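You operate a simulated robot arm through the tools that you are given. There is no shell and no other tool. Be economical: measure what you need, move in short steps, check, and stop when the job is done.

You run a simulated robot arm. Do the job below in one go: nothing can be reset, and whatever is moved stays where it is left.

## Task
Read the DRY REF block, set the limit dial to it, then test and tray the block by the dial.
Fine: wood range; it goes in the red WET or the grey DRY sorting tray as the meter shows; dock the meter gently; leave the DRY REF block and the blocks at the back where they lie, unsaved.

It is judged by the outcome, as a careful person would: the job done as asked, and still so three seconds after it is handed in. It fails if anything else is knocked over, pushed out of place, dropped, spilled or broken.

## Robot
A 6-joint arm with a three-finger gripper, fixed in place. Base frame: the origin is at the foot of the arm, x ahead of it, y to its left, z up. Lengths are in cm, angles in degrees, forces in N, time in s.
Its first joint turns from -166.0 to 166.0 degrees. Payload 4.89 kg.
The TCP is the grasp point between the finger pads, 3 cm short of the fingertips. In the tool frame z runs along the fingers and y along their closing line. The gripper opens to 16.4 cm. The gripper's body begins 12.5 cm behind the TCP.
Orientation is that of the tool frame in the base frame, as a unit quaternion [x, y, z, w]. With the fingers straight down and closing along the base's y, the tool's x points along the base's -x, its y along +y and its z along -z.

## Interface
- The arm moves only by the tool step_arm. Its argument "moves" is a list of rows, each an object (a shift or turn left out is 0, a gripper value left out holds the last) with "translation": the shift along the tool's x, y, z in cm, a list of three; "dr": the turn, a rotation vector about the tool's x, y, z in degrees, a list of three; "grip": the gripper command, from -1 (shut) to 1 (fully open), values between in proportion. In form: [{"translation": [tx, ty, tz], "dr": [wx, wy, wz], "grip": grip}, ...]. A call has 1 to 20 rows; each row is the pose to reach, as a shift and turn from the pose commanded when the call began, along the tool's axes at that moment. A row lasts 0.2 s, in which the tool goes at most 5 cm and 8.6 degrees; a call with a longer step from one row to the next is refused whole, and so is a gripper value outside its range. Where a pose cannot be reached the arm comes as near as it can. A force on the tool above 40 N (or 10 N above the force at the start of the call, whichever is more), or a blocked arm, ends the call early, and 0.2 s more pass. The fingers move at their own pace (about 10.8 cm/s each) and stop on an object; they squeeze with about 37 N. The grip force told is the motor's: it shows also when the fingers shut on nothing. Time passes only in rows, and 0.2 s behind the last, so rows that repeat a pose let the fingers close. It gives the time, the measured TCP pose, the force on the tool (base axes), the opening and the grip force at its end, in the units of the frame above (readings bear some noise), with the torque about the TCP (base axes, N m) and any sound that the robot's microphone picked up.
- Cameras (640 x 400 px; columns grow to the right, rows downward): "scene" is fixed at [40.01, 50.06, 146.36]; the picture's right is [-0.96, -0.27, 0.00], its down [-0.13, 0.48, -0.86] and it looks along [0.23, -0.83, -0.50] (base axes); focal length 327 px, centre (320, 200). "wrist" rides on the gripper at [7.6, -0.2, -15.2] in the tool frame; the picture's right is [0.02, 1.00, 0.00], its down [-0.88, 0.02, -0.47] and it looks along [-0.47, 0.01, 0.88] (tool axes); focal length 247 px, centre (320, 200). There is no depth. A picture from a camera that has moved, and an enlarged one, comes with that camera's place and axes in the base frame and with its lens.
- grab_frame(camera): a new picture of that camera. It takes no simulated time.
- raise_lower(by): slides the trunk up (or, below 0, down) by that many cm; the arm rides with it, the base frame stays. It gives what a move gives, with no picture.
- close_up(camera, box): a new picture of the part [left, top, right, bottom] of that camera's present view, enlarged. It takes no simulated time.
- close_job(): hands the job in; it is judged then, once.

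Work in short steps. Places have to be worked out from the pictures, the camera data and where the tool is seen: move nearer, look again, correct. Check each grasp and each placing, and mend what went wrong. You have 120 turns and 84 pictures in all, those below and enlarged ones among them. Open the gripper and draw the arm clear of the work before you hand the job in, unless the task says otherwise; then end with one line.

The tools are called after ">>>" by a JSON object that holds its "api" and its "payload". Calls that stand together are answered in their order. step_arm: Moves the arm, as the interface text tells. Its arguments: {"type":"object","properties":{"moves":{"type":"array"}},"required":["moves"]} The other tools are called the same way: raise_lower (by) slides the trunk up or down; grab_frame (camera) takes a picture; close_up (camera, box) takes an enlarged picture of a part of a camera's view; close_job () hands the job in.

At the start:

```text
t: 0.0
position: [35.42, -56.22, 103.61]
orientation: [0.0, 1.0, -0.001, 0.0]
force: [-0.9, 0.0, 0.1]
moment: [0.02, 0.01, 0.0]
width: 16.41
grip_force: 0.1
trunk travel left (down, up): [-17.5, 21.5]
```

scene: 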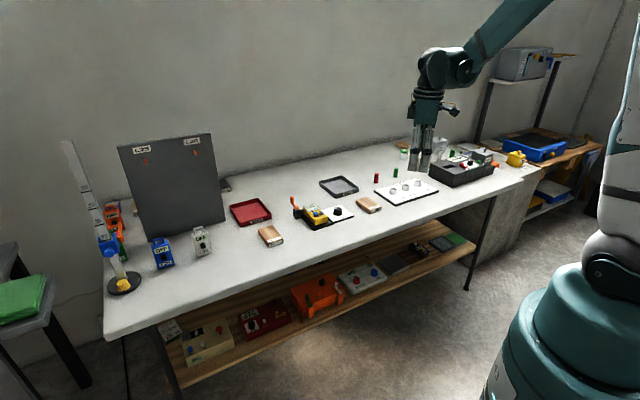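
wrist: 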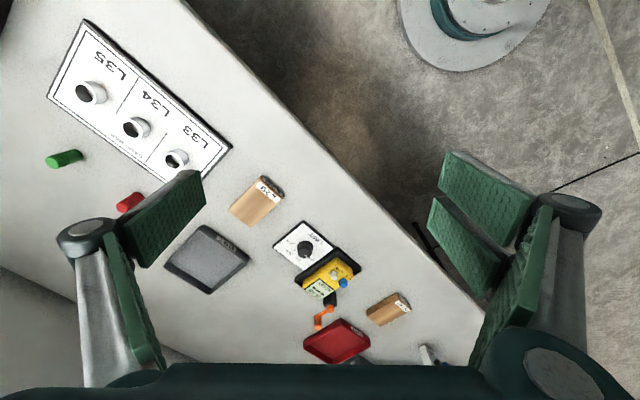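

I start with enlarged views of the work area to identify the meter, dial, blocks and trays.

>>> {"api": "close_up", "payload": {"camera": "scene", "box": [220, 160, 400, 260]}}

>>> {"api": "close_up", "payload": {"camera": "wrist", "box": [220, 160, 460, 370]}}

>>> {"api": "close_up", "payload": {"camera": "scene", "box": [360, 120, 560, 220]}}

```text
3.56 times, centred on (310, 210) of scene
camera zoom: at [40.01, 50.06, 146.36], right [-0.96, -0.27, 0.0], down [-0.13, 0.48, -0.86], along [0.23, -0.83, -0.5], focal length 1162 px, centre (356, 164)
```

zoom: 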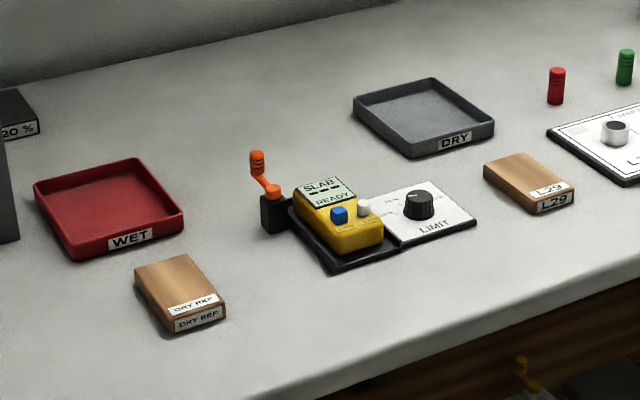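

```text
1.90 times, centred on (340, 265) of wrist
camera zoom: at [27.68, -56.36, 118.9], right [-0.02, 1.0, 0.0], down [0.88, 0.02, 0.47], along [0.47, 0.01, -0.88], focal length 470 px, centre (282, 76)
```

zoom: 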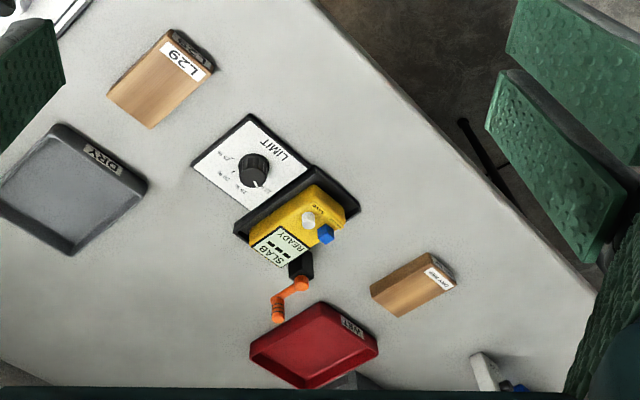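

```text
3.20 times, centred on (460, 170) of scene
camera zoom: at [40.01, 50.06, 146.36], right [-0.96, -0.27, 0.0], down [-0.13, 0.48, -0.86], along [0.23, -0.83, -0.5], focal length 1045 px, centre (-128, 296)
```

zoom: 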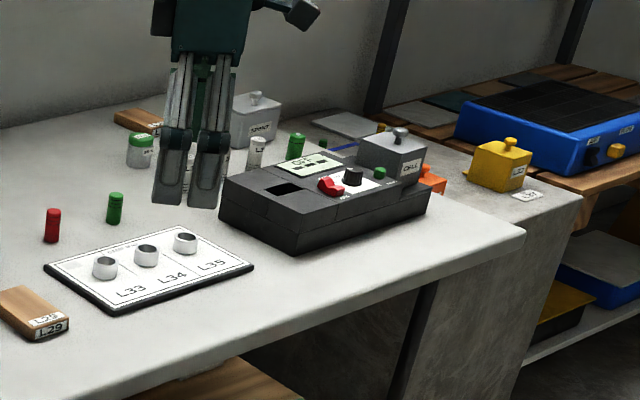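

Triangulating: table about z 73–75; L29 block near (51.6,-68.7), dial near (63,-61), meter near (70,-54), DRY REF near (83,-38), WET tray (99,-52), DRY tray (68,-86). I move the wrist camera closer to the meter.

>>> {"api": "step_arm", "payload": {"moves": [{"translation": [-4.4, -0.2, 2.2]}, {"translation": [-8.8, -0.3, 4.4]}, {"translation": [-13.2, -0.5, 6.6]}, {"translation": [-17.6, -0.6, 8.8]}, {"translation": [-21, -0.8, 11]}, {"translation": [-22, -0.8, 13.6]}]}}

>>> {"api": "grab_frame", "payload": {"camera": "wrist"}}

>>> {"api": "close_up", "payload": {"camera": "scene", "box": [280, 180, 380, 240]}}

```text
t: 1.4
position: [57.43, -56.76, 89.92]
orientation: [-0.001, 1.0, 0.0, -0.001]
force: [-1.2, 0.3, 0.6]
moment: [-0.05, -0.11, 0.01]
width: 16.4
grip_force: 0.0
trunk travel left (down, up): [-17.5, 21.5]
```

```text
78 pictures are left
camera wrist: at [49.68, -56.93, 105.15], right [-0.02, 1.0, 0.0], down [0.88, 0.02, 0.47], along [0.47, 0.01, -0.88], focal length 247 px, centre (320, 200)
```

wrist: 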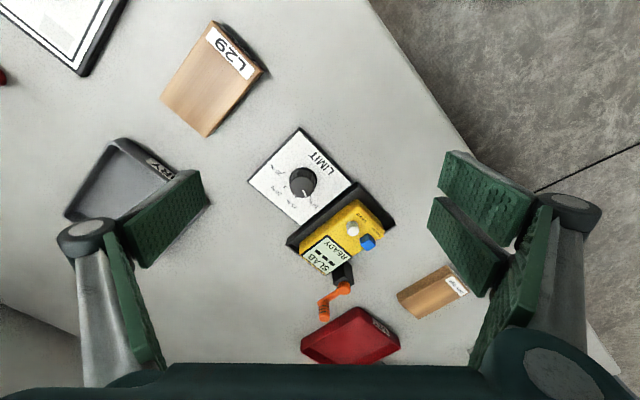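

```text
6.40 times, centred on (330, 210) of scene
camera zoom: at [40.01, 50.06, 146.36], right [-0.96, -0.27, 0.0], down [-0.13, 0.48, -0.86], along [0.23, -0.83, -0.5], focal length 2091 px, centre (256, 136)
```

zoom: 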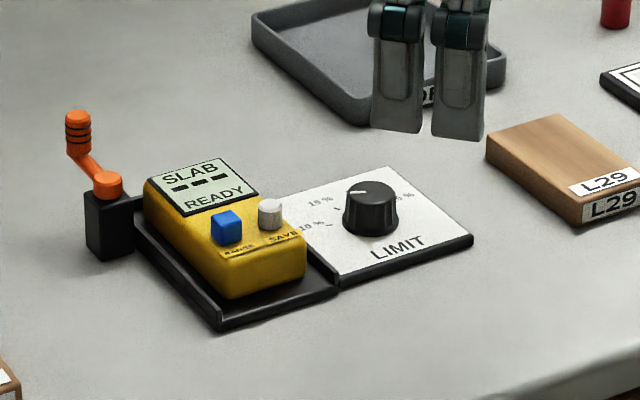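

The blue square button is RANGE, the round white one is SAVE. I zoom in on the meter, dial and orange lever.

>>> {"api": "close_up", "payload": {"camera": "wrist", "box": [240, 120, 400, 220]}}

>>> {"api": "close_up", "payload": {"camera": "wrist", "box": [280, 190, 440, 330]}}

```text
4.00 times, centred on (320, 170) of wrist
camera zoom: at [49.68, -56.93, 105.15], right [-0.02, 1.0, 0.0], down [0.88, 0.02, 0.47], along [0.47, 0.01, -0.88], focal length 988 px, centre (320, 320)
```

zoom: 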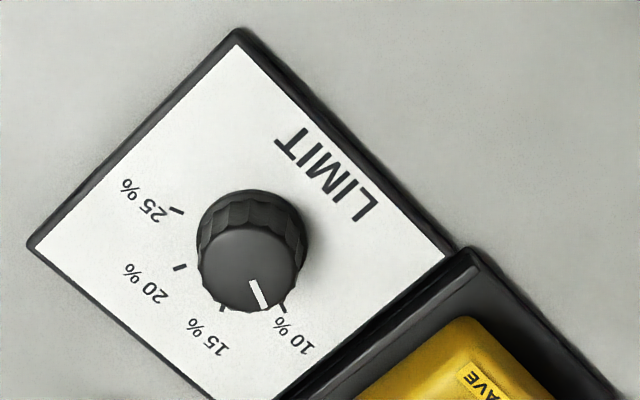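

```text
2.86 times, centred on (360, 260) of wrist
camera zoom: at [49.68, -56.93, 105.15], right [-0.02, 1.0, 0.0], down [0.88, 0.02, 0.47], along [0.47, 0.01, -0.88], focal length 706 px, centre (206, 29)
```

zoom: 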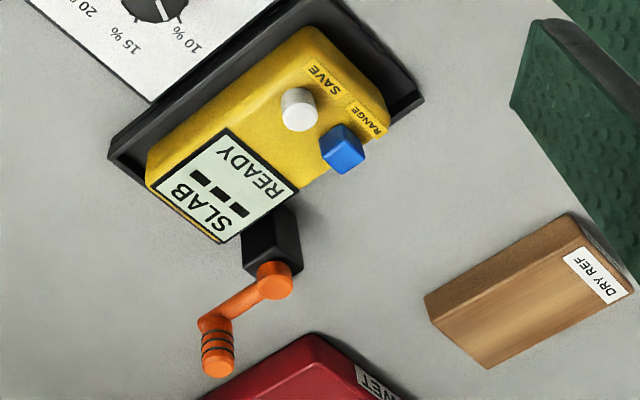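

RANGE button is at about (69.7,-50.2,79), SAVE at (66.9,-52.5); the meter and table are turned about 45°. I turn the tool 45° so it aligns with the meter and look again, closing the fingers.

>>> {"api": "step_arm", "payload": {"moves": [{"translation": [-1.5, 0.8, 0], "dr": [0, 0, 7.5], "grip": -1}, {"translation": [-3, 1.6, 0], "dr": [0, 0, 15]}, {"translation": [-4.5, 2.4, 0], "dr": [0, 0, 22.5]}, {"translation": [-6, 3.2, 0], "dr": [0, 0, 30]}, {"translation": [-7.5, 4, 0], "dr": [0, 0, 37.5]}, {"translation": [-8.6, 4.8, 0], "dr": [0, 0, 45]}, {"translation": [-8.6, 4.8, 0], "dr": [0, 0, 45]}]}}

>>> {"api": "grab_frame", "payload": {"camera": "wrist"}}

```text
t: 3.0
position: [66.0, -52.3, 89.94]
orientation: [0.383, 0.924, -0.001, 0.0]
force: [0.5, 0.5, -0.1]
moment: [0.03, 0.03, 0.02]
width: 0.0
grip_force: 37.2
trunk travel left (down, up): [-17.5, 21.5]
```

```text
74 pictures are left
camera wrist: at [60.48, -47.01, 105.23], right [0.69, 0.72, 0.0], down [0.64, -0.61, 0.47], along [0.34, -0.33, -0.88], focal length 247 px, centre (320, 200)
```

wrist: 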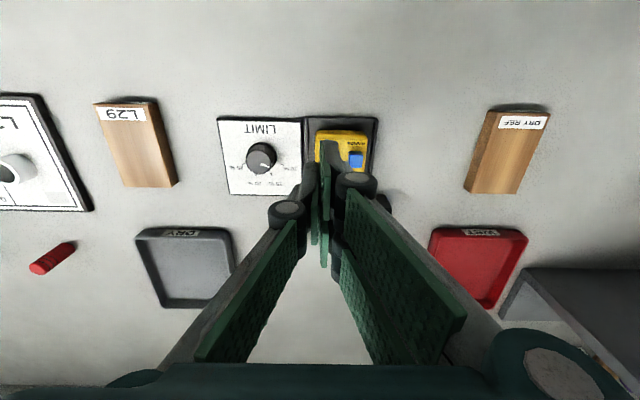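

The fingers now line up with the meter. I zoom in to refine button and dial positions.

>>> {"api": "close_up", "payload": {"camera": "wrist", "box": [210, 105, 400, 215]}}

```text
3.37 times, centred on (305, 160) of wrist
camera zoom: at [60.48, -47.01, 105.23], right [0.69, 0.72, 0.0], down [0.64, -0.61, 0.47], along [0.34, -0.33, -0.88], focal length 832 px, centre (370, 335)
```

zoom: 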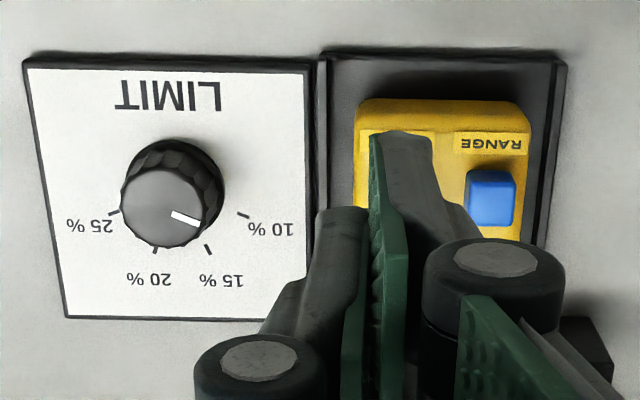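

I hover the closed fingertips over the RANGE button, slightly biased away from SAVE.

>>> {"api": "step_arm", "payload": {"moves": [{"translation": [-0.6, 2.2, 1]}, {"translation": [-1.13, 4.38, 3]}, {"translation": [-1.13, 4.38, 5.5]}, {"translation": [-1.13, 4.38, 5.5]}]}}

>>> {"api": "close_up", "payload": {"camera": "wrist", "box": [220, 100, 420, 240]}}

>>> {"api": "close_up", "payload": {"camera": "scene", "box": [280, 180, 380, 240]}}

```text
t: 4.0
position: [69.83, -49.93, 84.43]
orientation: [0.382, 0.924, 0.0, 0.0]
force: [0.7, 0.1, -0.4]
moment: [0.04, 0.04, 0.0]
width: 0.0
grip_force: 37.1
trunk travel left (down, up): [-17.5, 21.5]
```

```text
2.86 times, centred on (320, 170) of wrist
camera zoom: at [64.31, -44.58, 99.69], right [0.69, 0.72, 0.0], down [0.64, -0.61, 0.47], along [0.34, -0.33, -0.88], focal length 706 px, centre (320, 286)
```

zoom: 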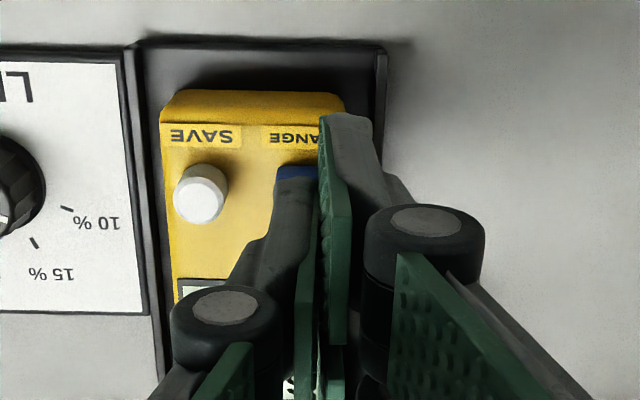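

```text
6.40 times, centred on (330, 210) of scene
camera zoom: at [40.01, 50.06, 146.36], right [-0.96, -0.27, 0.0], down [-0.13, 0.48, -0.86], along [0.23, -0.83, -0.5], focal length 2091 px, centre (256, 136)
```

zoom: 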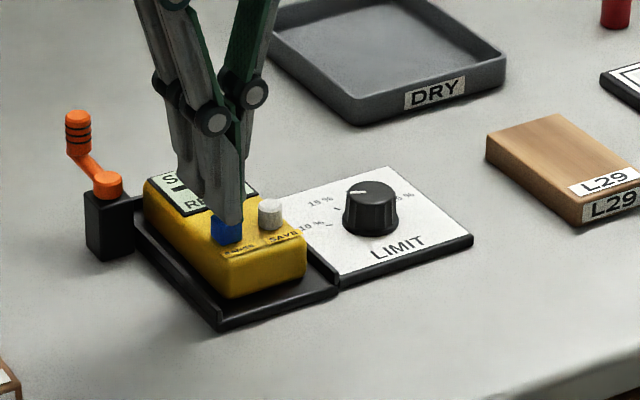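

The tips sit over RANGE, clear of SAVE. I press down in small steps and watch the force.

>>> {"api": "step_arm", "payload": {"moves": [{"translation": [0, 0, 0.5]}, {"translation": [0, 0, 1.0]}, {"translation": [0, 0, 1.4]}, {"translation": [0, 0, 1.8]}]}}

>>> {"api": "close_up", "payload": {"camera": "scene", "box": [290, 185, 350, 235]}}

```text
t: 5.0
position: [69.74, -49.94, 82.72]
orientation: [0.382, 0.924, 0.0, -0.001]
force: [1.3, 0.4, 1.0]
moment: [0.02, -0.03, 0.02]
width: 0.61
grip_force: 36.9
trunk travel left (down, up): [-17.5, 21.5]
```

```text
8.00 times, centred on (320, 210) of scene
camera zoom: at [40.01, 50.06, 146.36], right [-0.96, -0.27, 0.0], down [-0.13, 0.48, -0.86], along [0.23, -0.83, -0.5], focal length 2613 px, centre (320, 120)
```

zoom: 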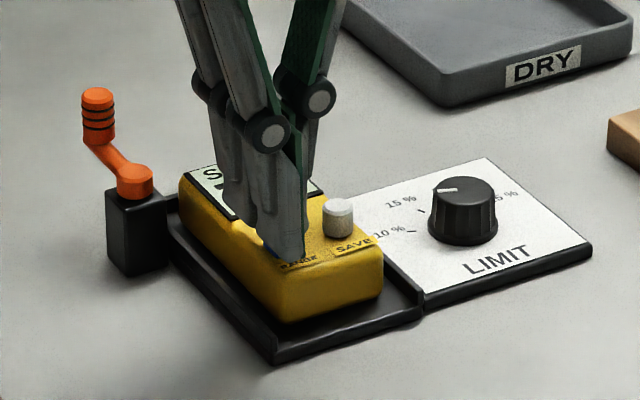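

The opening reads 0.61, so a tip has touched something lightly. I lift a little and read the display.

>>> {"api": "step_arm", "payload": {"moves": [{"translation": [0, 0, -1.5]}, {"translation": [0, 0, -4]}, {"translation": [0, -1, -8]}]}}

>>> {"api": "close_up", "payload": {"camera": "scene", "box": [290, 185, 350, 235]}}

>>> {"api": "close_up", "payload": {"camera": "wrist", "box": [240, 80, 400, 220]}}

```text
t: 5.8
position: [69.1, -50.61, 90.73]
orientation: [0.382, 0.924, 0.0, 0.001]
force: [1.7, 0.0, -1.0]
moment: [0.12, 0.19, 0.01]
width: 0.0
grip_force: 36.9
trunk travel left (down, up): [-17.5, 21.5]
```

```text
8.00 times, centred on (320, 210) of scene
camera zoom: at [40.01, 50.06, 146.36], right [-0.96, -0.27, 0.0], down [-0.13, 0.48, -0.86], along [0.23, -0.83, -0.5], focal length 2613 px, centre (320, 120)
```

zoom: 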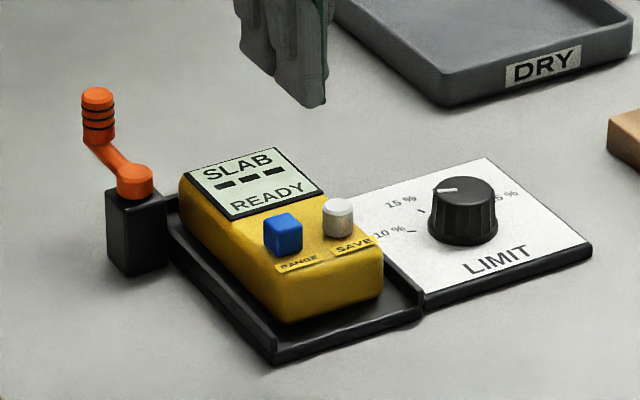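

```text
2.86 times, centred on (320, 150) of wrist
camera zoom: at [63.51, -45.33, 105.96], right [0.69, 0.72, 0.0], down [0.64, -0.61, 0.47], along [0.34, -0.33, -0.88], focal length 706 px, centre (320, 343)
```

zoom: 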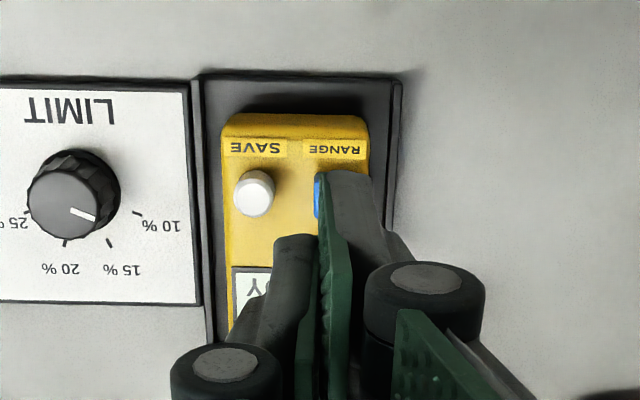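

Display still shows SLAB, so the button was not pushed far enough. I press again at the same place, deeper in small steps.

>>> {"api": "step_arm", "payload": {"moves": [{"translation": [0, 1, 4]}, {"translation": [0, 1, 6.5]}, {"translation": [0, 1, 8]}, {"translation": [0, 1, 8.4]}, {"translation": [0, 1, 8.7]}]}}

>>> {"api": "grab_frame", "payload": {"camera": "wrist"}}

```text
t: 7.0
position: [69.67, -49.71, 82.12]
orientation: [0.382, 0.924, -0.001, 0.0]
force: [3.3, -0.2, 18.4]
moment: [-0.04, -0.14, -0.01]
width: 0.58
grip_force: 37.3
trunk travel left (down, up): [-17.5, 21.5]
heard: click
```

```text
67 pictures are left
camera wrist: at [64.13, -44.41, 97.41], right [0.69, 0.72, 0.0], down [0.64, -0.61, 0.47], along [0.34, -0.33, -0.88], focal length 247 px, centre (320, 200)
```

wrist: 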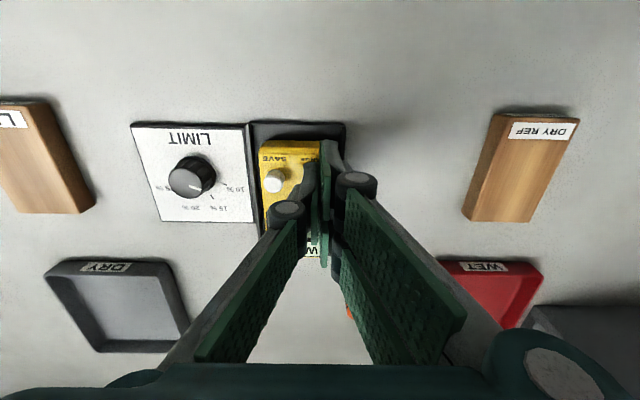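

A click was heard and the display appears to begin with "W". I lift and check.

>>> {"api": "step_arm", "payload": {"moves": [{"translation": [0, 0, -2]}, {"translation": [0, 0, -6]}, {"translation": [0, 0, -10]}]}}

>>> {"api": "close_up", "payload": {"camera": "scene", "box": [290, 185, 350, 235]}}

```text
t: 7.8
position: [70.31, -50.1, 92.15]
orientation: [0.383, 0.924, 0.0, 0.0]
force: [0.7, 0.6, -1.2]
moment: [0.12, 0.12, 0.0]
width: 0.0
grip_force: 37.6
trunk travel left (down, up): [-17.5, 21.5]
```

```text
8.00 times, centred on (320, 210) of scene
camera zoom: at [40.01, 50.06, 146.36], right [-0.96, -0.27, 0.0], down [-0.13, 0.48, -0.86], along [0.23, -0.83, -0.5], focal length 2613 px, centre (320, 120)
```

zoom: 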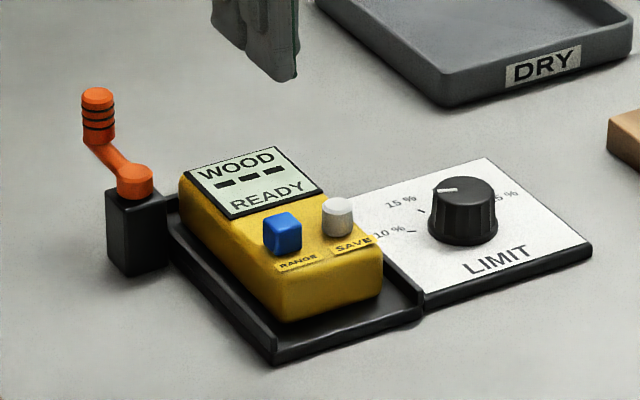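

Range is WOOD now. Next I hover open above the meter (centre about (70.7,-53.5), about 6 cm wide) to grip across its width.

>>> {"api": "step_arm", "payload": {"moves": [{"translation": [-0.6, -1.0, 0], "grip": 0.1}, {"translation": [-1.27, -2.12, 2]}, {"translation": [-1.27, -2.12, 5]}, {"translation": [-1.27, -2.12, 7.5]}, {"translation": [-1.27, -2.12, 7.5]}]}}

>>> {"api": "grab_frame", "payload": {"camera": "wrist"}}

>>> {"api": "close_up", "payload": {"camera": "scene", "box": [280, 170, 380, 240]}}

```text
t: 9.0
position: [69.21, -52.41, 84.37]
orientation: [0.383, 0.924, 0.0, 0.0]
force: [0.2, -0.2, -0.5]
moment: [0.03, 0.0, -0.01]
width: 9.01
grip_force: 0.0
trunk travel left (down, up): [-17.5, 21.5]
```

```text
65 pictures are left
camera wrist: at [63.65, -47.0, 99.73], right [0.69, 0.72, 0.0], down [0.64, -0.61, 0.47], along [0.34, -0.33, -0.88], focal length 247 px, centre (320, 200)
```

wrist: 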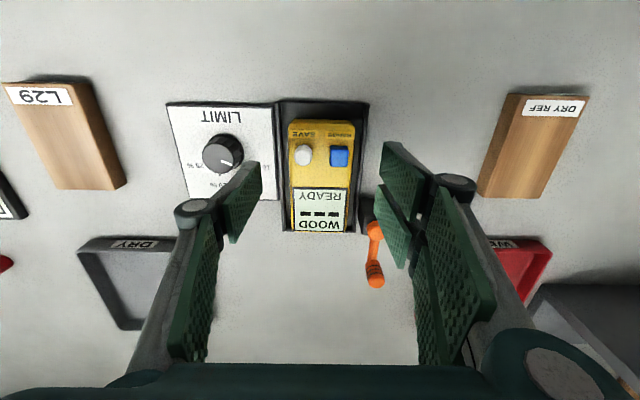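

```text
5.71 times, centred on (330, 205) of scene
camera zoom: at [40.01, 50.06, 146.36], right [-0.96, -0.27, 0.0], down [-0.13, 0.48, -0.86], along [0.23, -0.83, -0.5], focal length 1867 px, centre (263, 171)
```

zoom: 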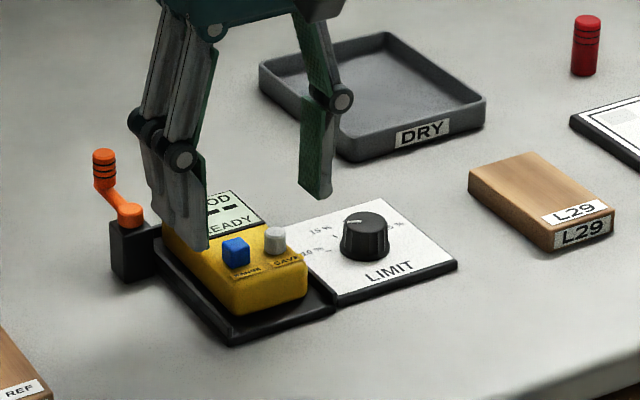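

The +y side carries a wider pair of finger links, so I check clearance to the post beside the meter before descending.

>>> {"api": "close_up", "payload": {"camera": "wrist", "box": [260, 90, 440, 300]}}

```text
1.90 times, centred on (350, 195) of wrist
camera zoom: at [63.65, -47.0, 99.73], right [0.69, 0.72, 0.0], down [0.64, -0.61, 0.47], along [0.34, -0.33, -0.88], focal length 470 px, centre (263, 210)
```

zoom: 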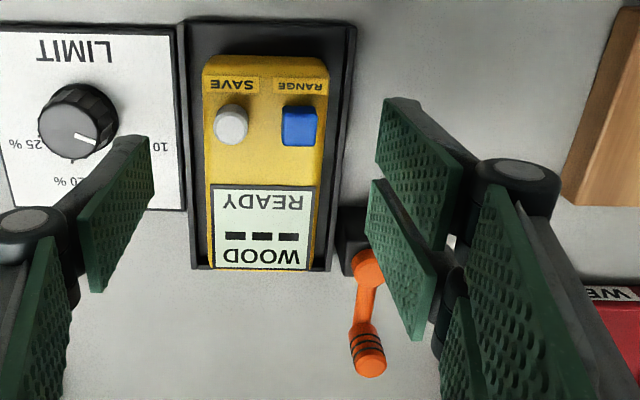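

There is clearance if I shift 0.7 cm toward the front. I descend to TCP z≈79.4 and then close.

>>> {"api": "step_arm", "payload": {"moves": [{"translation": [0.7, 0.1, 1]}, {"translation": [0.7, 0.1, 3]}, {"translation": [0.7, 0.1, 4]}, {"translation": [0.7, 0.1, 5]}, {"translation": [0.7, 0.1, 5]}]}}

>>> {"api": "close_up", "payload": {"camera": "scene", "box": [290, 175, 360, 235]}}

>>> {"api": "close_up", "payload": {"camera": "wrist", "box": [240, 80, 420, 240]}}

```text
t: 10.2
position: [68.8, -51.82, 79.63]
orientation: [0.382, 0.924, 0.0, 0.0]
force: [-0.1, -0.5, 0.0]
moment: [0.01, 0.02, 0.0]
width: 9.01
grip_force: 0.2
trunk travel left (down, up): [-17.5, 21.5]
```

```text
6.67 times, centred on (325, 205) of scene
camera zoom: at [40.01, 50.06, 146.36], right [-0.96, -0.27, 0.0], down [-0.13, 0.48, -0.86], along [0.23, -0.83, -0.5], focal length 2178 px, centre (287, 167)
```

zoom: 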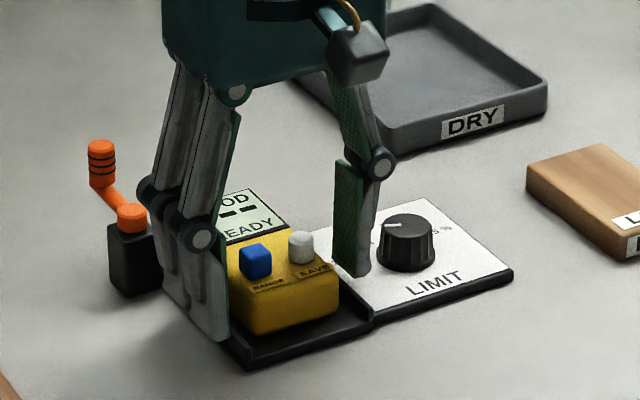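

```text
2.50 times, centred on (330, 160) of wrist
camera zoom: at [63.23, -46.5, 94.74], right [0.69, 0.72, 0.0], down [0.64, -0.61, 0.47], along [0.34, -0.33, -0.88], focal length 617 px, centre (295, 300)
```

zoom: 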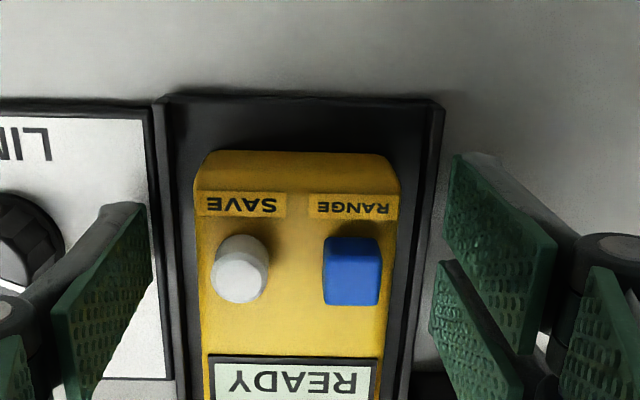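

Both fingers straddle the meter and the tips seem above the rim. I close.

>>> {"api": "step_arm", "payload": {"moves": [{"grip": -0.3}, {"grip": -0.6}, {"grip": -1}, {"grip": -1}]}}

>>> {"api": "close_up", "payload": {"camera": "scene", "box": [290, 175, 360, 235]}}

```text
t: 11.2
position: [68.83, -51.85, 79.58]
orientation: [0.382, 0.924, -0.001, 0.001]
force: [6.7, 0.8, 29.6]
moment: [0.24, -0.07, -0.12]
width: 5.74
grip_force: 36.8
trunk travel left (down, up): [-17.5, 21.5]
```

```text
6.67 times, centred on (325, 205) of scene
camera zoom: at [40.01, 50.06, 146.36], right [-0.96, -0.27, 0.0], down [-0.13, 0.48, -0.86], along [0.23, -0.83, -0.5], focal length 2178 px, centre (287, 167)
```

zoom: 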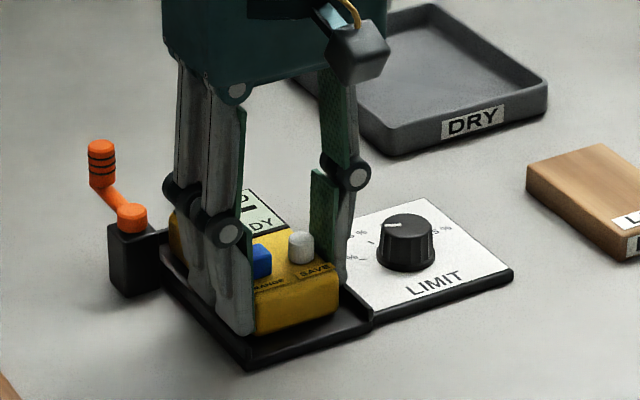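

Gripped (5.74 cm), but 30 N upward suggests the tips rest on the rim. I raise slightly to relieve and feel whether the meter comes.

>>> {"api": "step_arm", "payload": {"moves": [{"translation": [0, 0, -0.3]}, {"translation": [0, 0, -0.6]}, {"translation": [0, 0, -0.6]}]}}

```text
t: 12.0
position: [68.98, -51.77, 79.97]
orientation: [0.383, 0.924, 0.0, 0.0]
force: [-0.1, 0.6, -2.6]
moment: [0.06, 0.06, -0.01]
width: 5.75
grip_force: 37.3
trunk travel left (down, up): [-17.5, 21.5]
```

Force is now a light -2.6 N, consistent with the meter's weight. I lift further in small steps.

>>> {"api": "step_arm", "payload": {"moves": [{"translation": [0, 0, -0.5]}, {"translation": [0, 0, -1]}, {"translation": [0, 0, -2]}, {"translation": [0, 0, -3]}]}}

>>> {"api": "close_up", "payload": {"camera": "scene", "box": [290, 165, 360, 235]}}

```text
t: 13.0
position: [68.73, -51.65, 83.22]
orientation: [0.383, 0.924, 0.0, -0.001]
force: [-0.1, -0.7, -3.6]
moment: [0.06, 0.1, 0.0]
width: 5.75
grip_force: 36.8
trunk travel left (down, up): [-17.5, 21.5]
```

```text
5.71 times, centred on (325, 200) of scene
camera zoom: at [40.01, 50.06, 146.36], right [-0.96, -0.27, 0.0], down [-0.13, 0.48, -0.86], along [0.23, -0.83, -0.5], focal length 1867 px, centre (291, 200)
```

zoom: 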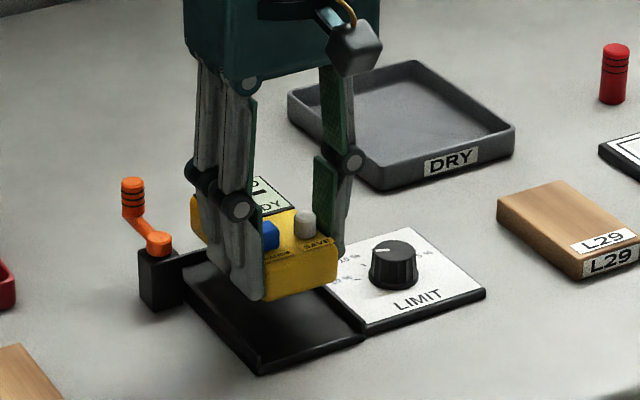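

It lifts freely. I raise it more and look at how far fingertips reach relative to the meter's underside.

>>> {"api": "step_arm", "payload": {"moves": [{"translation": [0, 0, -3]}, {"translation": [0, 0, -6]}, {"translation": [0, 0, -8]}, {"translation": [0, 0, -8]}]}}

>>> {"api": "close_up", "payload": {"camera": "scene", "box": [295, 165, 345, 205]}}

>>> {"api": "grab_frame", "payload": {"camera": "wrist"}}

```text
t: 14.0
position: [68.6, -51.95, 91.04]
orientation: [0.384, 0.924, 0.0, 0.0]
force: [-0.3, 0.8, -2.0]
moment: [-0.01, 0.01, 0.0]
width: 5.73
grip_force: 36.9
trunk travel left (down, up): [-17.5, 21.5]
```

```text
10.00 times, centred on (320, 185) of scene
camera zoom: at [40.01, 50.06, 146.36], right [-0.96, -0.27, 0.0], down [-0.13, 0.48, -0.86], along [0.23, -0.83, -0.5], focal length 3267 px, centre (320, 350)
```

zoom: 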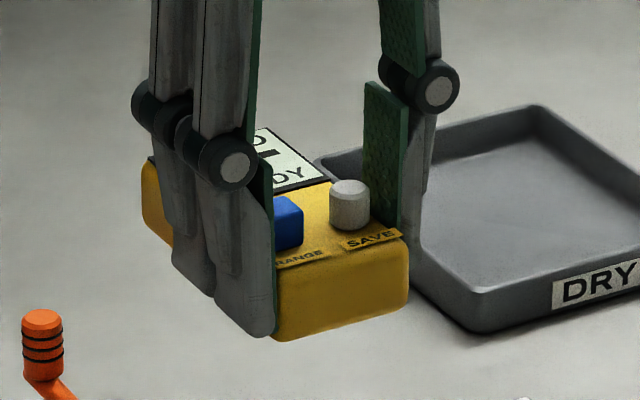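

```text
57 pictures are left
camera wrist: at [63.02, -46.65, 106.33], right [0.69, 0.72, 0.0], down [0.64, -0.61, 0.47], along [0.34, -0.33, -0.88], focal length 247 px, centre (320, 200)
```

wrist: 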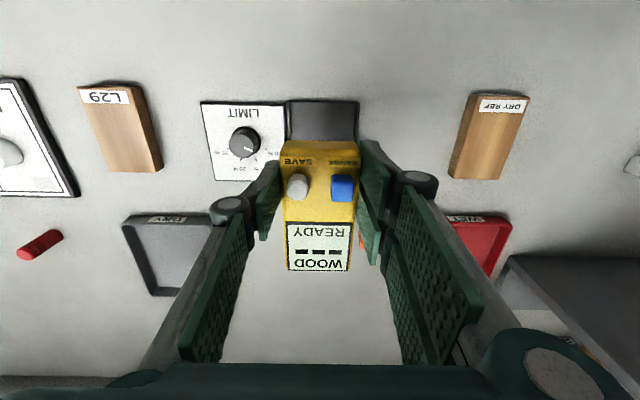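

Fingertips are about level with the meter's underside, which would strike the block top. I lower it back in the cradle along the same path, then regrip slightly higher.

>>> {"api": "step_arm", "payload": {"moves": [{"translation": [0, 0, 4]}, {"translation": [0, 0, 8]}, {"translation": [0, 0, 10]}, {"translation": [0, 0, 10.6]}, {"translation": [0, 0, 10.9]}, {"translation": [0, 0, 11.1]}]}}

```text
t: 15.4
position: [68.89, -51.83, 80.12]
orientation: [0.383, 0.924, 0.0, 0.0]
force: [-0.1, 0.1, -2.5]
moment: [0.04, 0.02, 0.02]
width: 5.75
grip_force: 36.9
trunk travel left (down, up): [-17.5, 21.5]
```

Still hanging; I ease it down a few millimetres more.

>>> {"api": "step_arm", "payload": {"moves": [{"translation": [0, 0, 0.1]}, {"translation": [0, 0, 0.2]}, {"translation": [0, 0, 0.3]}]}}

```text
t: 16.2
position: [68.91, -51.69, 79.77]
orientation: [0.383, 0.924, 0.0, 0.0]
force: [0.1, 0.4, -3.1]
moment: [0.07, 0.02, 0.01]
width: 5.74
grip_force: 37.5
trunk travel left (down, up): [-17.5, 21.5]
```

>>> {"api": "step_arm", "payload": {"moves": [{"translation": [0, 0, 0.1]}, {"translation": [0, 0, 0.2]}, {"translation": [0, 0, 0.2]}]}}

```text
t: 17.0
position: [68.83, -51.81, 79.59]
orientation: [0.382, 0.924, -0.001, 0.0]
force: [5.8, 4.4, 20.4]
moment: [0.02, -0.38, 0.11]
width: 5.75
grip_force: 36.3
trunk travel left (down, up): [-17.5, 21.5]
```

Seated. I open a little, rise 0.7 cm and regrip.

>>> {"api": "step_arm", "payload": {"moves": [{"translation": [0, 0, -0.1], "grip": -0.15}, {"translation": [0, 0, -0.1], "grip": -0.15}, {"translation": [0, 0, -0.5]}, {"translation": [0, 0, -0.9]}, {"translation": [0, 0, -0.9]}, {"translation": [0, 0, -0.9], "grip": -1}, {"translation": [0, 0, -0.9], "grip": -1}, {"translation": [0, 0, -0.9], "grip": -1}]}}

>>> {"api": "close_up", "payload": {"camera": "scene", "box": [290, 175, 360, 235]}}

```text
t: 18.8
position: [68.88, -51.7, 80.46]
orientation: [0.382, 0.924, 0.0, 0.0]
force: [2.1, 0.3, 1.2]
moment: [0.16, 0.05, -0.04]
width: 5.73
grip_force: 37.1
trunk travel left (down, up): [-17.5, 21.5]
```

```text
6.67 times, centred on (325, 205) of scene
camera zoom: at [40.01, 50.06, 146.36], right [-0.96, -0.27, 0.0], down [-0.13, 0.48, -0.86], along [0.23, -0.83, -0.5], focal length 2178 px, centre (287, 167)
```

zoom: 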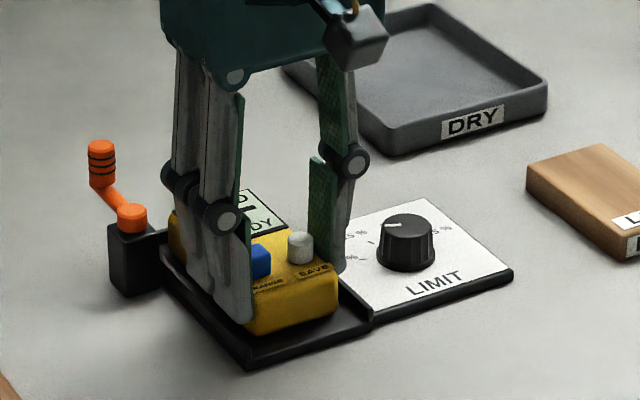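

Clean regrip with no rim contact. I lift straight up and take a close view of the DRY REF block.

>>> {"api": "step_arm", "payload": {"moves": [{"translation": [0, 0, -1]}, {"translation": [0, 0, -4]}, {"translation": [0, 0, -8]}, {"translation": [0, 2, -10]}, {"translation": [0, 4, -10]}, {"translation": [0, 4, -10]}]}}

>>> {"api": "close_up", "payload": {"camera": "wrist", "box": [300, 70, 540, 220]}}

>>> {"api": "close_up", "payload": {"camera": "scene", "box": [240, 160, 340, 260]}}

```text
t: 20.2
position: [71.44, -48.9, 90.41]
orientation: [0.382, 0.924, 0.0, 0.0]
force: [-0.4, -0.2, -2.1]
moment: [0.04, 0.05, -0.02]
width: 5.74
grip_force: 37.5
trunk travel left (down, up): [-17.5, 21.5]
```

```text
2.67 times, centred on (420, 145) of wrist
camera zoom: at [65.83, -43.56, 105.66], right [0.69, 0.72, 0.0], down [0.64, -0.61, 0.47], along [0.34, -0.33, -0.88], focal length 659 px, centre (53, 347)
```

zoom: 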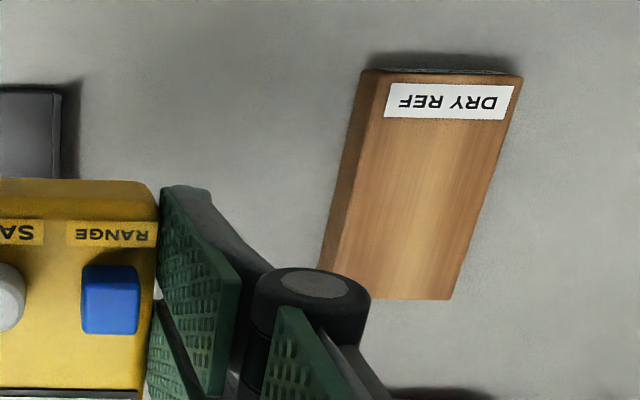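

```text
4.00 times, centred on (290, 210) of scene
camera zoom: at [40.01, 50.06, 146.36], right [-0.96, -0.27, 0.0], down [-0.13, 0.48, -0.86], along [0.23, -0.83, -0.5], focal length 1307 px, centre (440, 160)
```

zoom: 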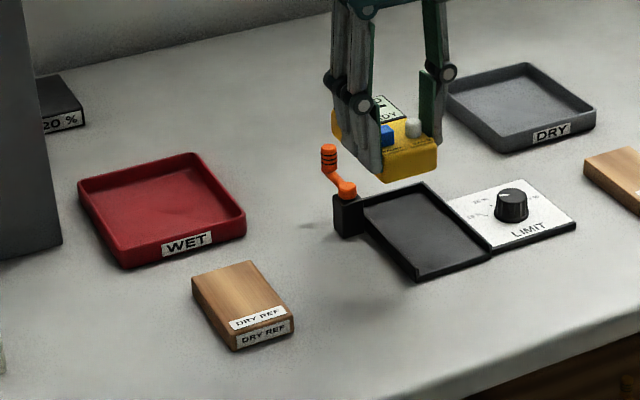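

REF block is aligned at 45°, about 6 x 10.3 cm, centred at (83.4,-37.1). I carry the meter above it at safe height, then look.

>>> {"api": "step_arm", "payload": {"moves": [{"translation": [0.6, 4, 0]}, {"translation": [1.2, 8, 0]}, {"translation": [1.8, 12, 0]}, {"translation": [2.43, 15.5, 0]}, {"translation": [2.43, 16.8, 2]}, {"translation": [2.43, 16.8, 5.5]}, {"translation": [2.43, 16.8, 5.5]}]}}

>>> {"api": "close_up", "payload": {"camera": "wrist", "box": [220, 80, 420, 260]}}

>>> {"api": "close_up", "payload": {"camera": "scene", "box": [240, 180, 320, 260]}}

```text
t: 21.8
position: [81.58, -35.43, 84.87]
orientation: [0.381, 0.924, 0.0, 0.001]
force: [0.3, 0.3, -2.9]
moment: [0.03, 0.03, -0.01]
width: 5.78
grip_force: 37.6
trunk travel left (down, up): [-17.5, 21.5]
```

```text
2.22 times, centred on (320, 170) of wrist
camera zoom: at [75.97, -30.01, 100.03], right [0.69, 0.72, 0.0], down [0.64, -0.61, 0.47], along [0.34, -0.33, -0.88], focal length 549 px, centre (320, 267)
```

zoom: 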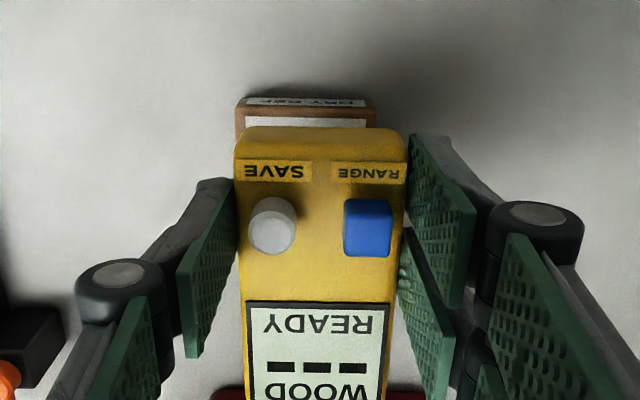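

```text
5.00 times, centred on (280, 220) of scene
camera zoom: at [40.01, 50.06, 146.36], right [-0.96, -0.27, 0.0], down [-0.13, 0.48, -0.86], along [0.23, -0.83, -0.5], focal length 1633 px, centre (520, 100)
```

zoom: 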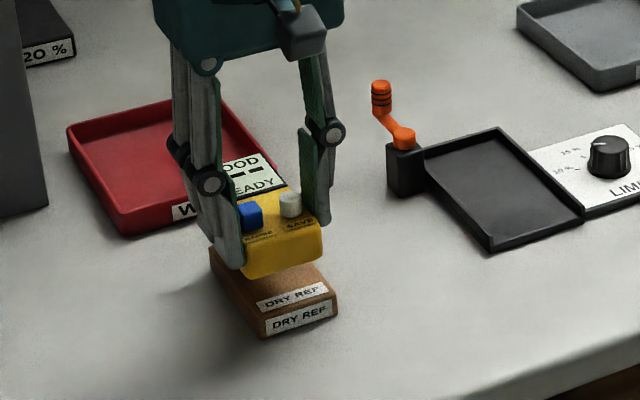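

Block is about 0.5 cm to the -y side of the tool axis; I correct and lower slowly until contact.

>>> {"api": "step_arm", "payload": {"moves": [{"translation": [0, -0.5, 1]}, {"translation": [0, -0.5, 2]}, {"translation": [0, -0.5, 2.5]}, {"translation": [0, -0.5, 3]}, {"translation": [0, -0.5, 3.4]}]}}

>>> {"api": "close_up", "payload": {"camera": "scene", "box": [250, 190, 310, 250]}}

```text
t: 23.0
position: [81.37, -35.81, 81.63]
orientation: [0.383, 0.924, -0.001, 0.0]
force: [4.3, -3.4, 14.6]
moment: [-0.3, -0.31, -0.02]
width: 5.74
grip_force: 36.9
trunk travel left (down, up): [-17.5, 21.5]
```

```text
6.67 times, centred on (280, 220) of scene
camera zoom: at [40.01, 50.06, 146.36], right [-0.96, -0.27, 0.0], down [-0.13, 0.48, -0.86], along [0.23, -0.83, -0.5], focal length 2178 px, centre (587, 67)
```

zoom: 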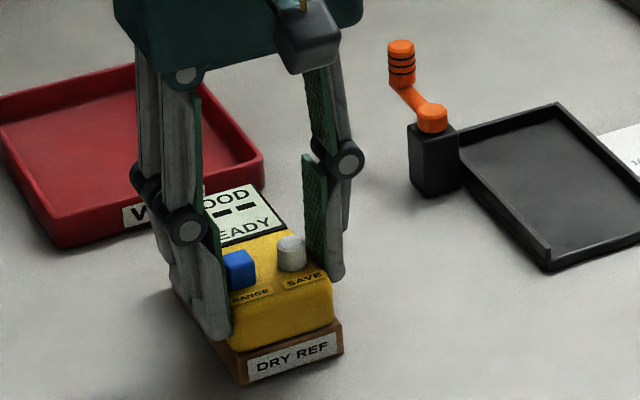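

Contact at 14.6 N. I hold for a moment with slightly less push and read the display.

>>> {"api": "step_arm", "payload": {"moves": [{"translation": [0, 0, -0.05]}, {"translation": [0, 0, -0.05]}, {"translation": [0, 0, -0.05]}, {"translation": [0, 0, -0.05]}, {"translation": [0, 0, -0.05]}]}}

>>> {"api": "grab_frame", "payload": {"camera": "wrist"}}

```text
t: 24.2
position: [81.22, -35.8, 81.55]
orientation: [0.382, 0.924, 0.0, 0.0]
force: [1.2, -1.2, 19.6]
moment: [-0.22, -0.24, -0.02]
width: 5.76
grip_force: 36.5
trunk travel left (down, up): [-17.5, 21.5]
```

```text
50 pictures are left
camera wrist: at [75.69, -30.31, 96.82], right [0.69, 0.72, 0.0], down [0.64, -0.61, 0.47], along [0.34, -0.33, -0.88], focal length 247 px, centre (320, 200)
```

wrist: 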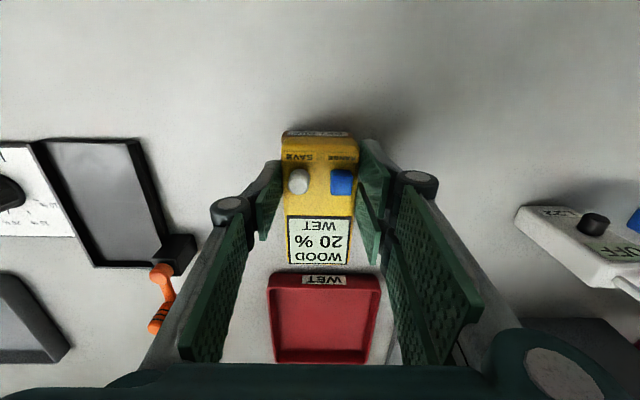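

The display shows a reading; I enlarge it.

>>> {"api": "close_up", "payload": {"camera": "wrist", "box": [270, 200, 370, 275]}}

```text
5.33 times, centred on (320, 238) of wrist
camera zoom: at [75.69, -30.31, 96.82], right [0.69, 0.72, 0.0], down [0.64, -0.61, 0.47], along [0.34, -0.33, -0.88], focal length 1317 px, centre (320, 0)
```

zoom: 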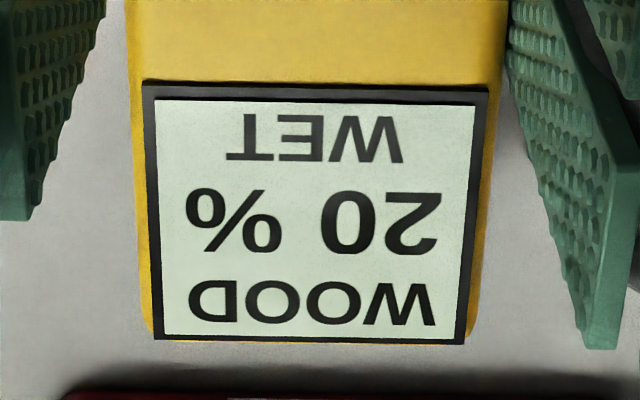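

REF reads 20 %. I lift and carry the meter back over the cradle along the reverse path, stopping about 0.7 cm above seating.

>>> {"api": "step_arm", "payload": {"moves": [{"translation": [0, 0, -1]}, {"translation": [0, 0, -5]}, {"translation": [0, 0, -9]}, {"translation": [-0.8, -4.5, -9]}, {"translation": [-1.4, -9, -9]}, {"translation": [-1.8, -13.5, -9]}, {"translation": [-2.2, -18, -9]}, {"translation": [-2.43, -20.3, -9]}, {"translation": [-2.43, -20.3, -9]}, {"translation": [-2.43, -20.3, -5]}, {"translation": [-2.43, -20.3, -2]}, {"translation": [-2.43, -20.3, -2]}]}}

>>> {"api": "close_up", "payload": {"camera": "scene", "box": [290, 175, 360, 235]}}

>>> {"api": "close_up", "payload": {"camera": "wrist", "box": [240, 80, 420, 240]}}

```text
t: 26.8
position: [68.82, -51.54, 83.64]
orientation: [0.383, 0.924, -0.001, 0.0]
force: [-0.2, -0.8, -3.3]
moment: [0.06, 0.08, -0.01]
width: 5.73
grip_force: 37.2
trunk travel left (down, up): [-17.5, 21.5]
```

```text
6.67 times, centred on (325, 205) of scene
camera zoom: at [40.01, 50.06, 146.36], right [-0.96, -0.27, 0.0], down [-0.13, 0.48, -0.86], along [0.23, -0.83, -0.5], focal length 2178 px, centre (287, 167)
```

zoom: 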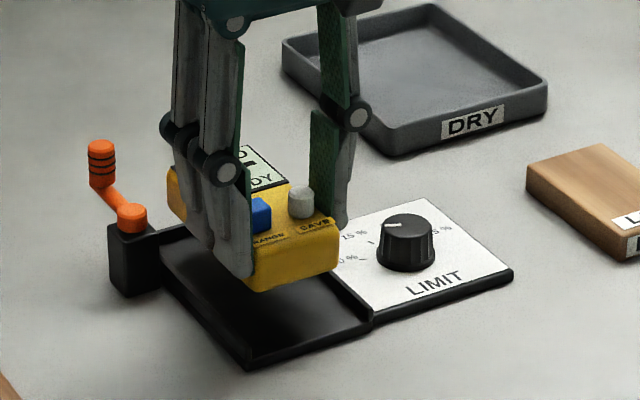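

```text
2.50 times, centred on (330, 160) of wrist
camera zoom: at [63.2, -46.25, 98.86], right [0.69, 0.72, 0.0], down [0.64, -0.61, 0.47], along [0.34, -0.33, -0.88], focal length 617 px, centre (295, 300)
```

zoom: 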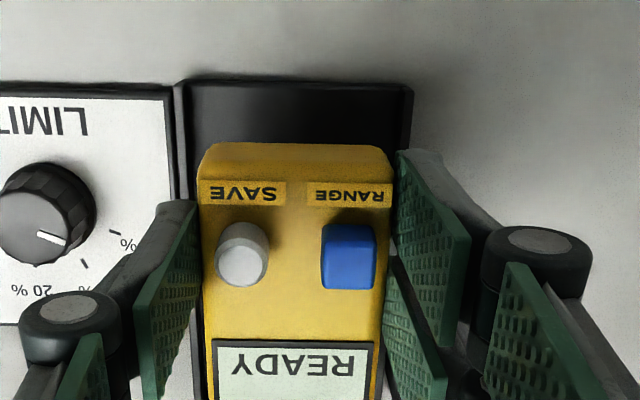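

Aligned over the cradle; I lower and then creep the last millimetres.

>>> {"api": "step_arm", "payload": {"moves": [{"translation": [0, 0, 1.5]}, {"translation": [0, 0, 2.3]}, {"translation": [0, 0, 2.6]}, {"translation": [0, 0, 2.8]}, {"translation": [0, 0, 2.95]}, {"translation": [0, 0, 2.95]}]}}

```text
t: 28.2
position: [68.83, -51.77, 80.57]
orientation: [0.383, 0.924, 0.0, -0.001]
force: [-0.6, 1.5, -3.2]
moment: [0.04, 0.02, 0.0]
width: 5.74
grip_force: 37.0
trunk travel left (down, up): [-17.5, 21.5]
```

>>> {"api": "step_arm", "payload": {"moves": [{"translation": [0, 0, 0.08]}, {"translation": [0, 0, 0.16]}, {"translation": [0, 0, 0.22]}, {"translation": [0, 0, 0.22]}]}}

```text
t: 29.2
position: [68.79, -51.72, 80.45]
orientation: [0.382, 0.924, 0.0, 0.0]
force: [-0.8, 1.0, -2.6]
moment: [0.05, 0.05, 0.02]
width: 5.74
grip_force: 37.1
trunk travel left (down, up): [-17.5, 21.5]
```

>>> {"api": "step_arm", "payload": {"moves": [{"translation": [0, 0, 0.08]}, {"translation": [0, 0, 0.16]}, {"translation": [0, 0, 0.22]}, {"translation": [0, 0, 0.22]}]}}

```text
t: 30.2
position: [68.78, -51.79, 80.33]
orientation: [0.382, 0.924, -0.001, 0.001]
force: [1.6, -5.4, 24.3]
moment: [0.28, 0.16, -0.02]
width: 5.77
grip_force: 36.8
trunk travel left (down, up): [-17.5, 21.5]
```

Seated at z≈80.4. I open modestly, rise clear, and check.

>>> {"api": "step_arm", "payload": {"moves": [{"translation": [0, 0, -0.15]}, {"translation": [0, 0, -0.15], "grip": 0.0}, {"translation": [0, 0, -0.15], "grip": 0.0}, {"translation": [0, 0, -2]}, {"translation": [0, 0, -6]}, {"translation": [0, 0, -10]}, {"translation": [0, 0, -14]}]}}

>>> {"api": "close_up", "payload": {"camera": "scene", "box": [290, 175, 360, 235]}}

>>> {"api": "close_up", "payload": {"camera": "wrist", "box": [220, 90, 420, 230]}}

```text
t: 31.8
position: [68.86, -51.76, 94.25]
orientation: [0.383, 0.924, 0.0, 0.001]
force: [0.8, -0.6, -0.8]
moment: [0.1, 0.15, -0.02]
width: 8.21
grip_force: 0.1
trunk travel left (down, up): [-17.5, 21.5]
```

```text
6.67 times, centred on (325, 205) of scene
camera zoom: at [40.01, 50.06, 146.36], right [-0.96, -0.27, 0.0], down [-0.13, 0.48, -0.86], along [0.23, -0.83, -0.5], focal length 2178 px, centre (287, 167)
```

zoom: 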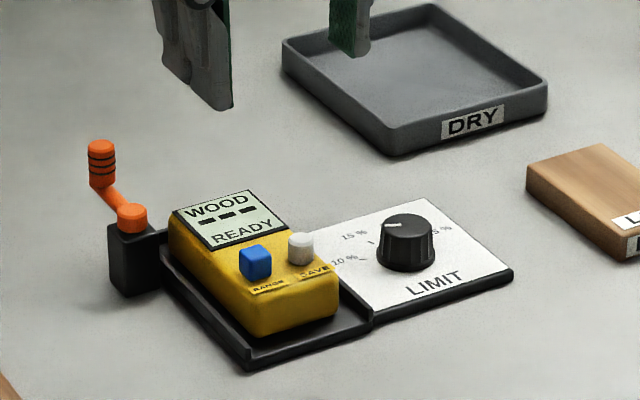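

```text
2.86 times, centred on (320, 160) of wrist
camera zoom: at [63.22, -46.47, 109.46], right [0.69, 0.72, 0.0], down [0.64, -0.61, 0.47], along [0.34, -0.33, -0.88], focal length 706 px, centre (320, 314)
```

zoom: 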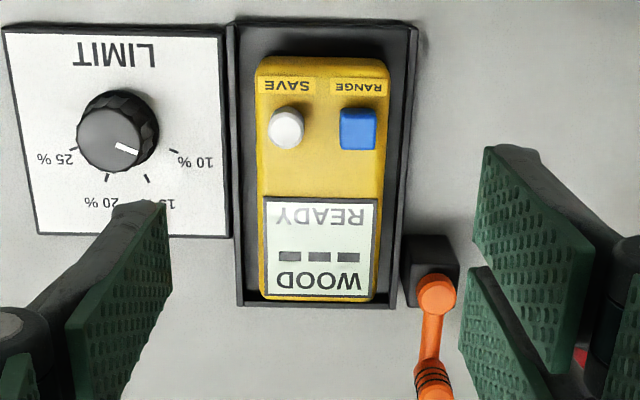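

Meter docked, upright and READY. The dial knob axis is about (62.35,-59.2), pointer near 10 %; 20 % lies about 90° clockwise (from above). I move over the knob with the tool turned back 45° so the twist stays within comfortable range.

>>> {"api": "step_arm", "payload": {"moves": [{"translation": [-0.1, -1.6, 0], "dr": [0, 0, -7.5], "grip": -0.25}, {"translation": [-0.2, -3.3, 0], "dr": [0, 0, -15]}, {"translation": [-0.3, -5, 0], "dr": [0, 0, -22.5]}, {"translation": [-0.4, -6.6, 0], "dr": [0, 0, -30]}, {"translation": [-0.5, -8.3, 0], "dr": [0, 0, -37.5]}, {"translation": [-0.67, -9.86, 0], "dr": [0, 0, -45]}, {"translation": [-0.67, -9.86, 4], "dr": [0, 0, -45]}, {"translation": [-0.67, -9.86, 8], "dr": [0, 0, -45]}, {"translation": [-0.67, -9.86, 9.5], "dr": [0, 0, -45]}, {"translation": [-0.67, -9.86, 9.5], "dr": [0, 0, -45]}]}}

>>> {"api": "close_up", "payload": {"camera": "wrist", "box": [240, 90, 420, 250]}}

>>> {"api": "close_up", "payload": {"camera": "scene", "box": [310, 165, 380, 235]}}

```text
t: 34.0
position: [62.53, -59.24, 84.63]
orientation: [-0.001, 1.0, 0.0, -0.001]
force: [0.0, -0.3, -0.8]
moment: [0.06, 0.07, 0.02]
width: 6.15
grip_force: 0.0
trunk travel left (down, up): [-17.5, 21.5]
```

```text
2.50 times, centred on (330, 170) of wrist
camera zoom: at [54.83, -59.38, 99.91], right [-0.02, 1.0, 0.0], down [0.88, 0.02, 0.47], along [0.47, 0.01, -0.88], focal length 617 px, centre (295, 275)
```

zoom: 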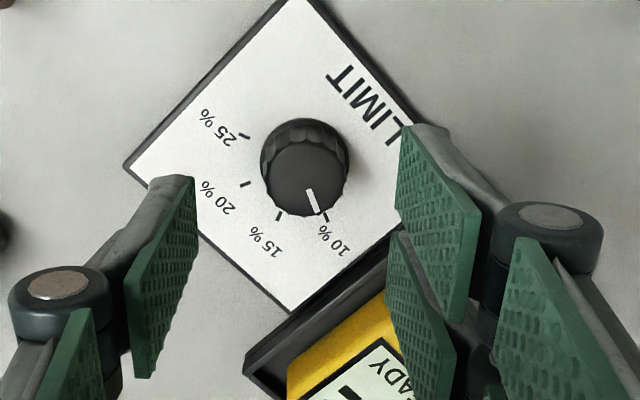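

```text
5.71 times, centred on (345, 200) of scene
camera zoom: at [40.01, 50.06, 146.36], right [-0.96, -0.27, 0.0], down [-0.13, 0.48, -0.86], along [0.23, -0.83, -0.5], focal length 1867 px, centre (177, 200)
```

zoom: 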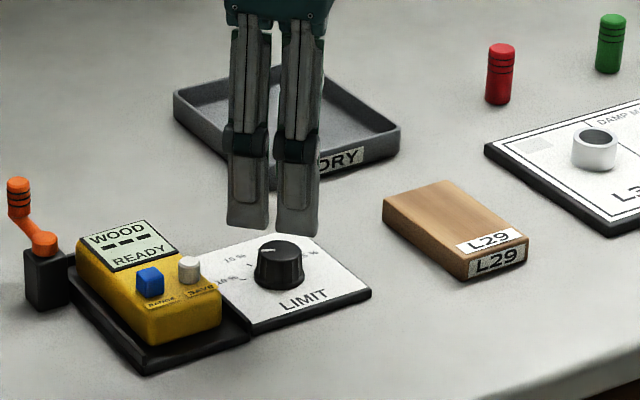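

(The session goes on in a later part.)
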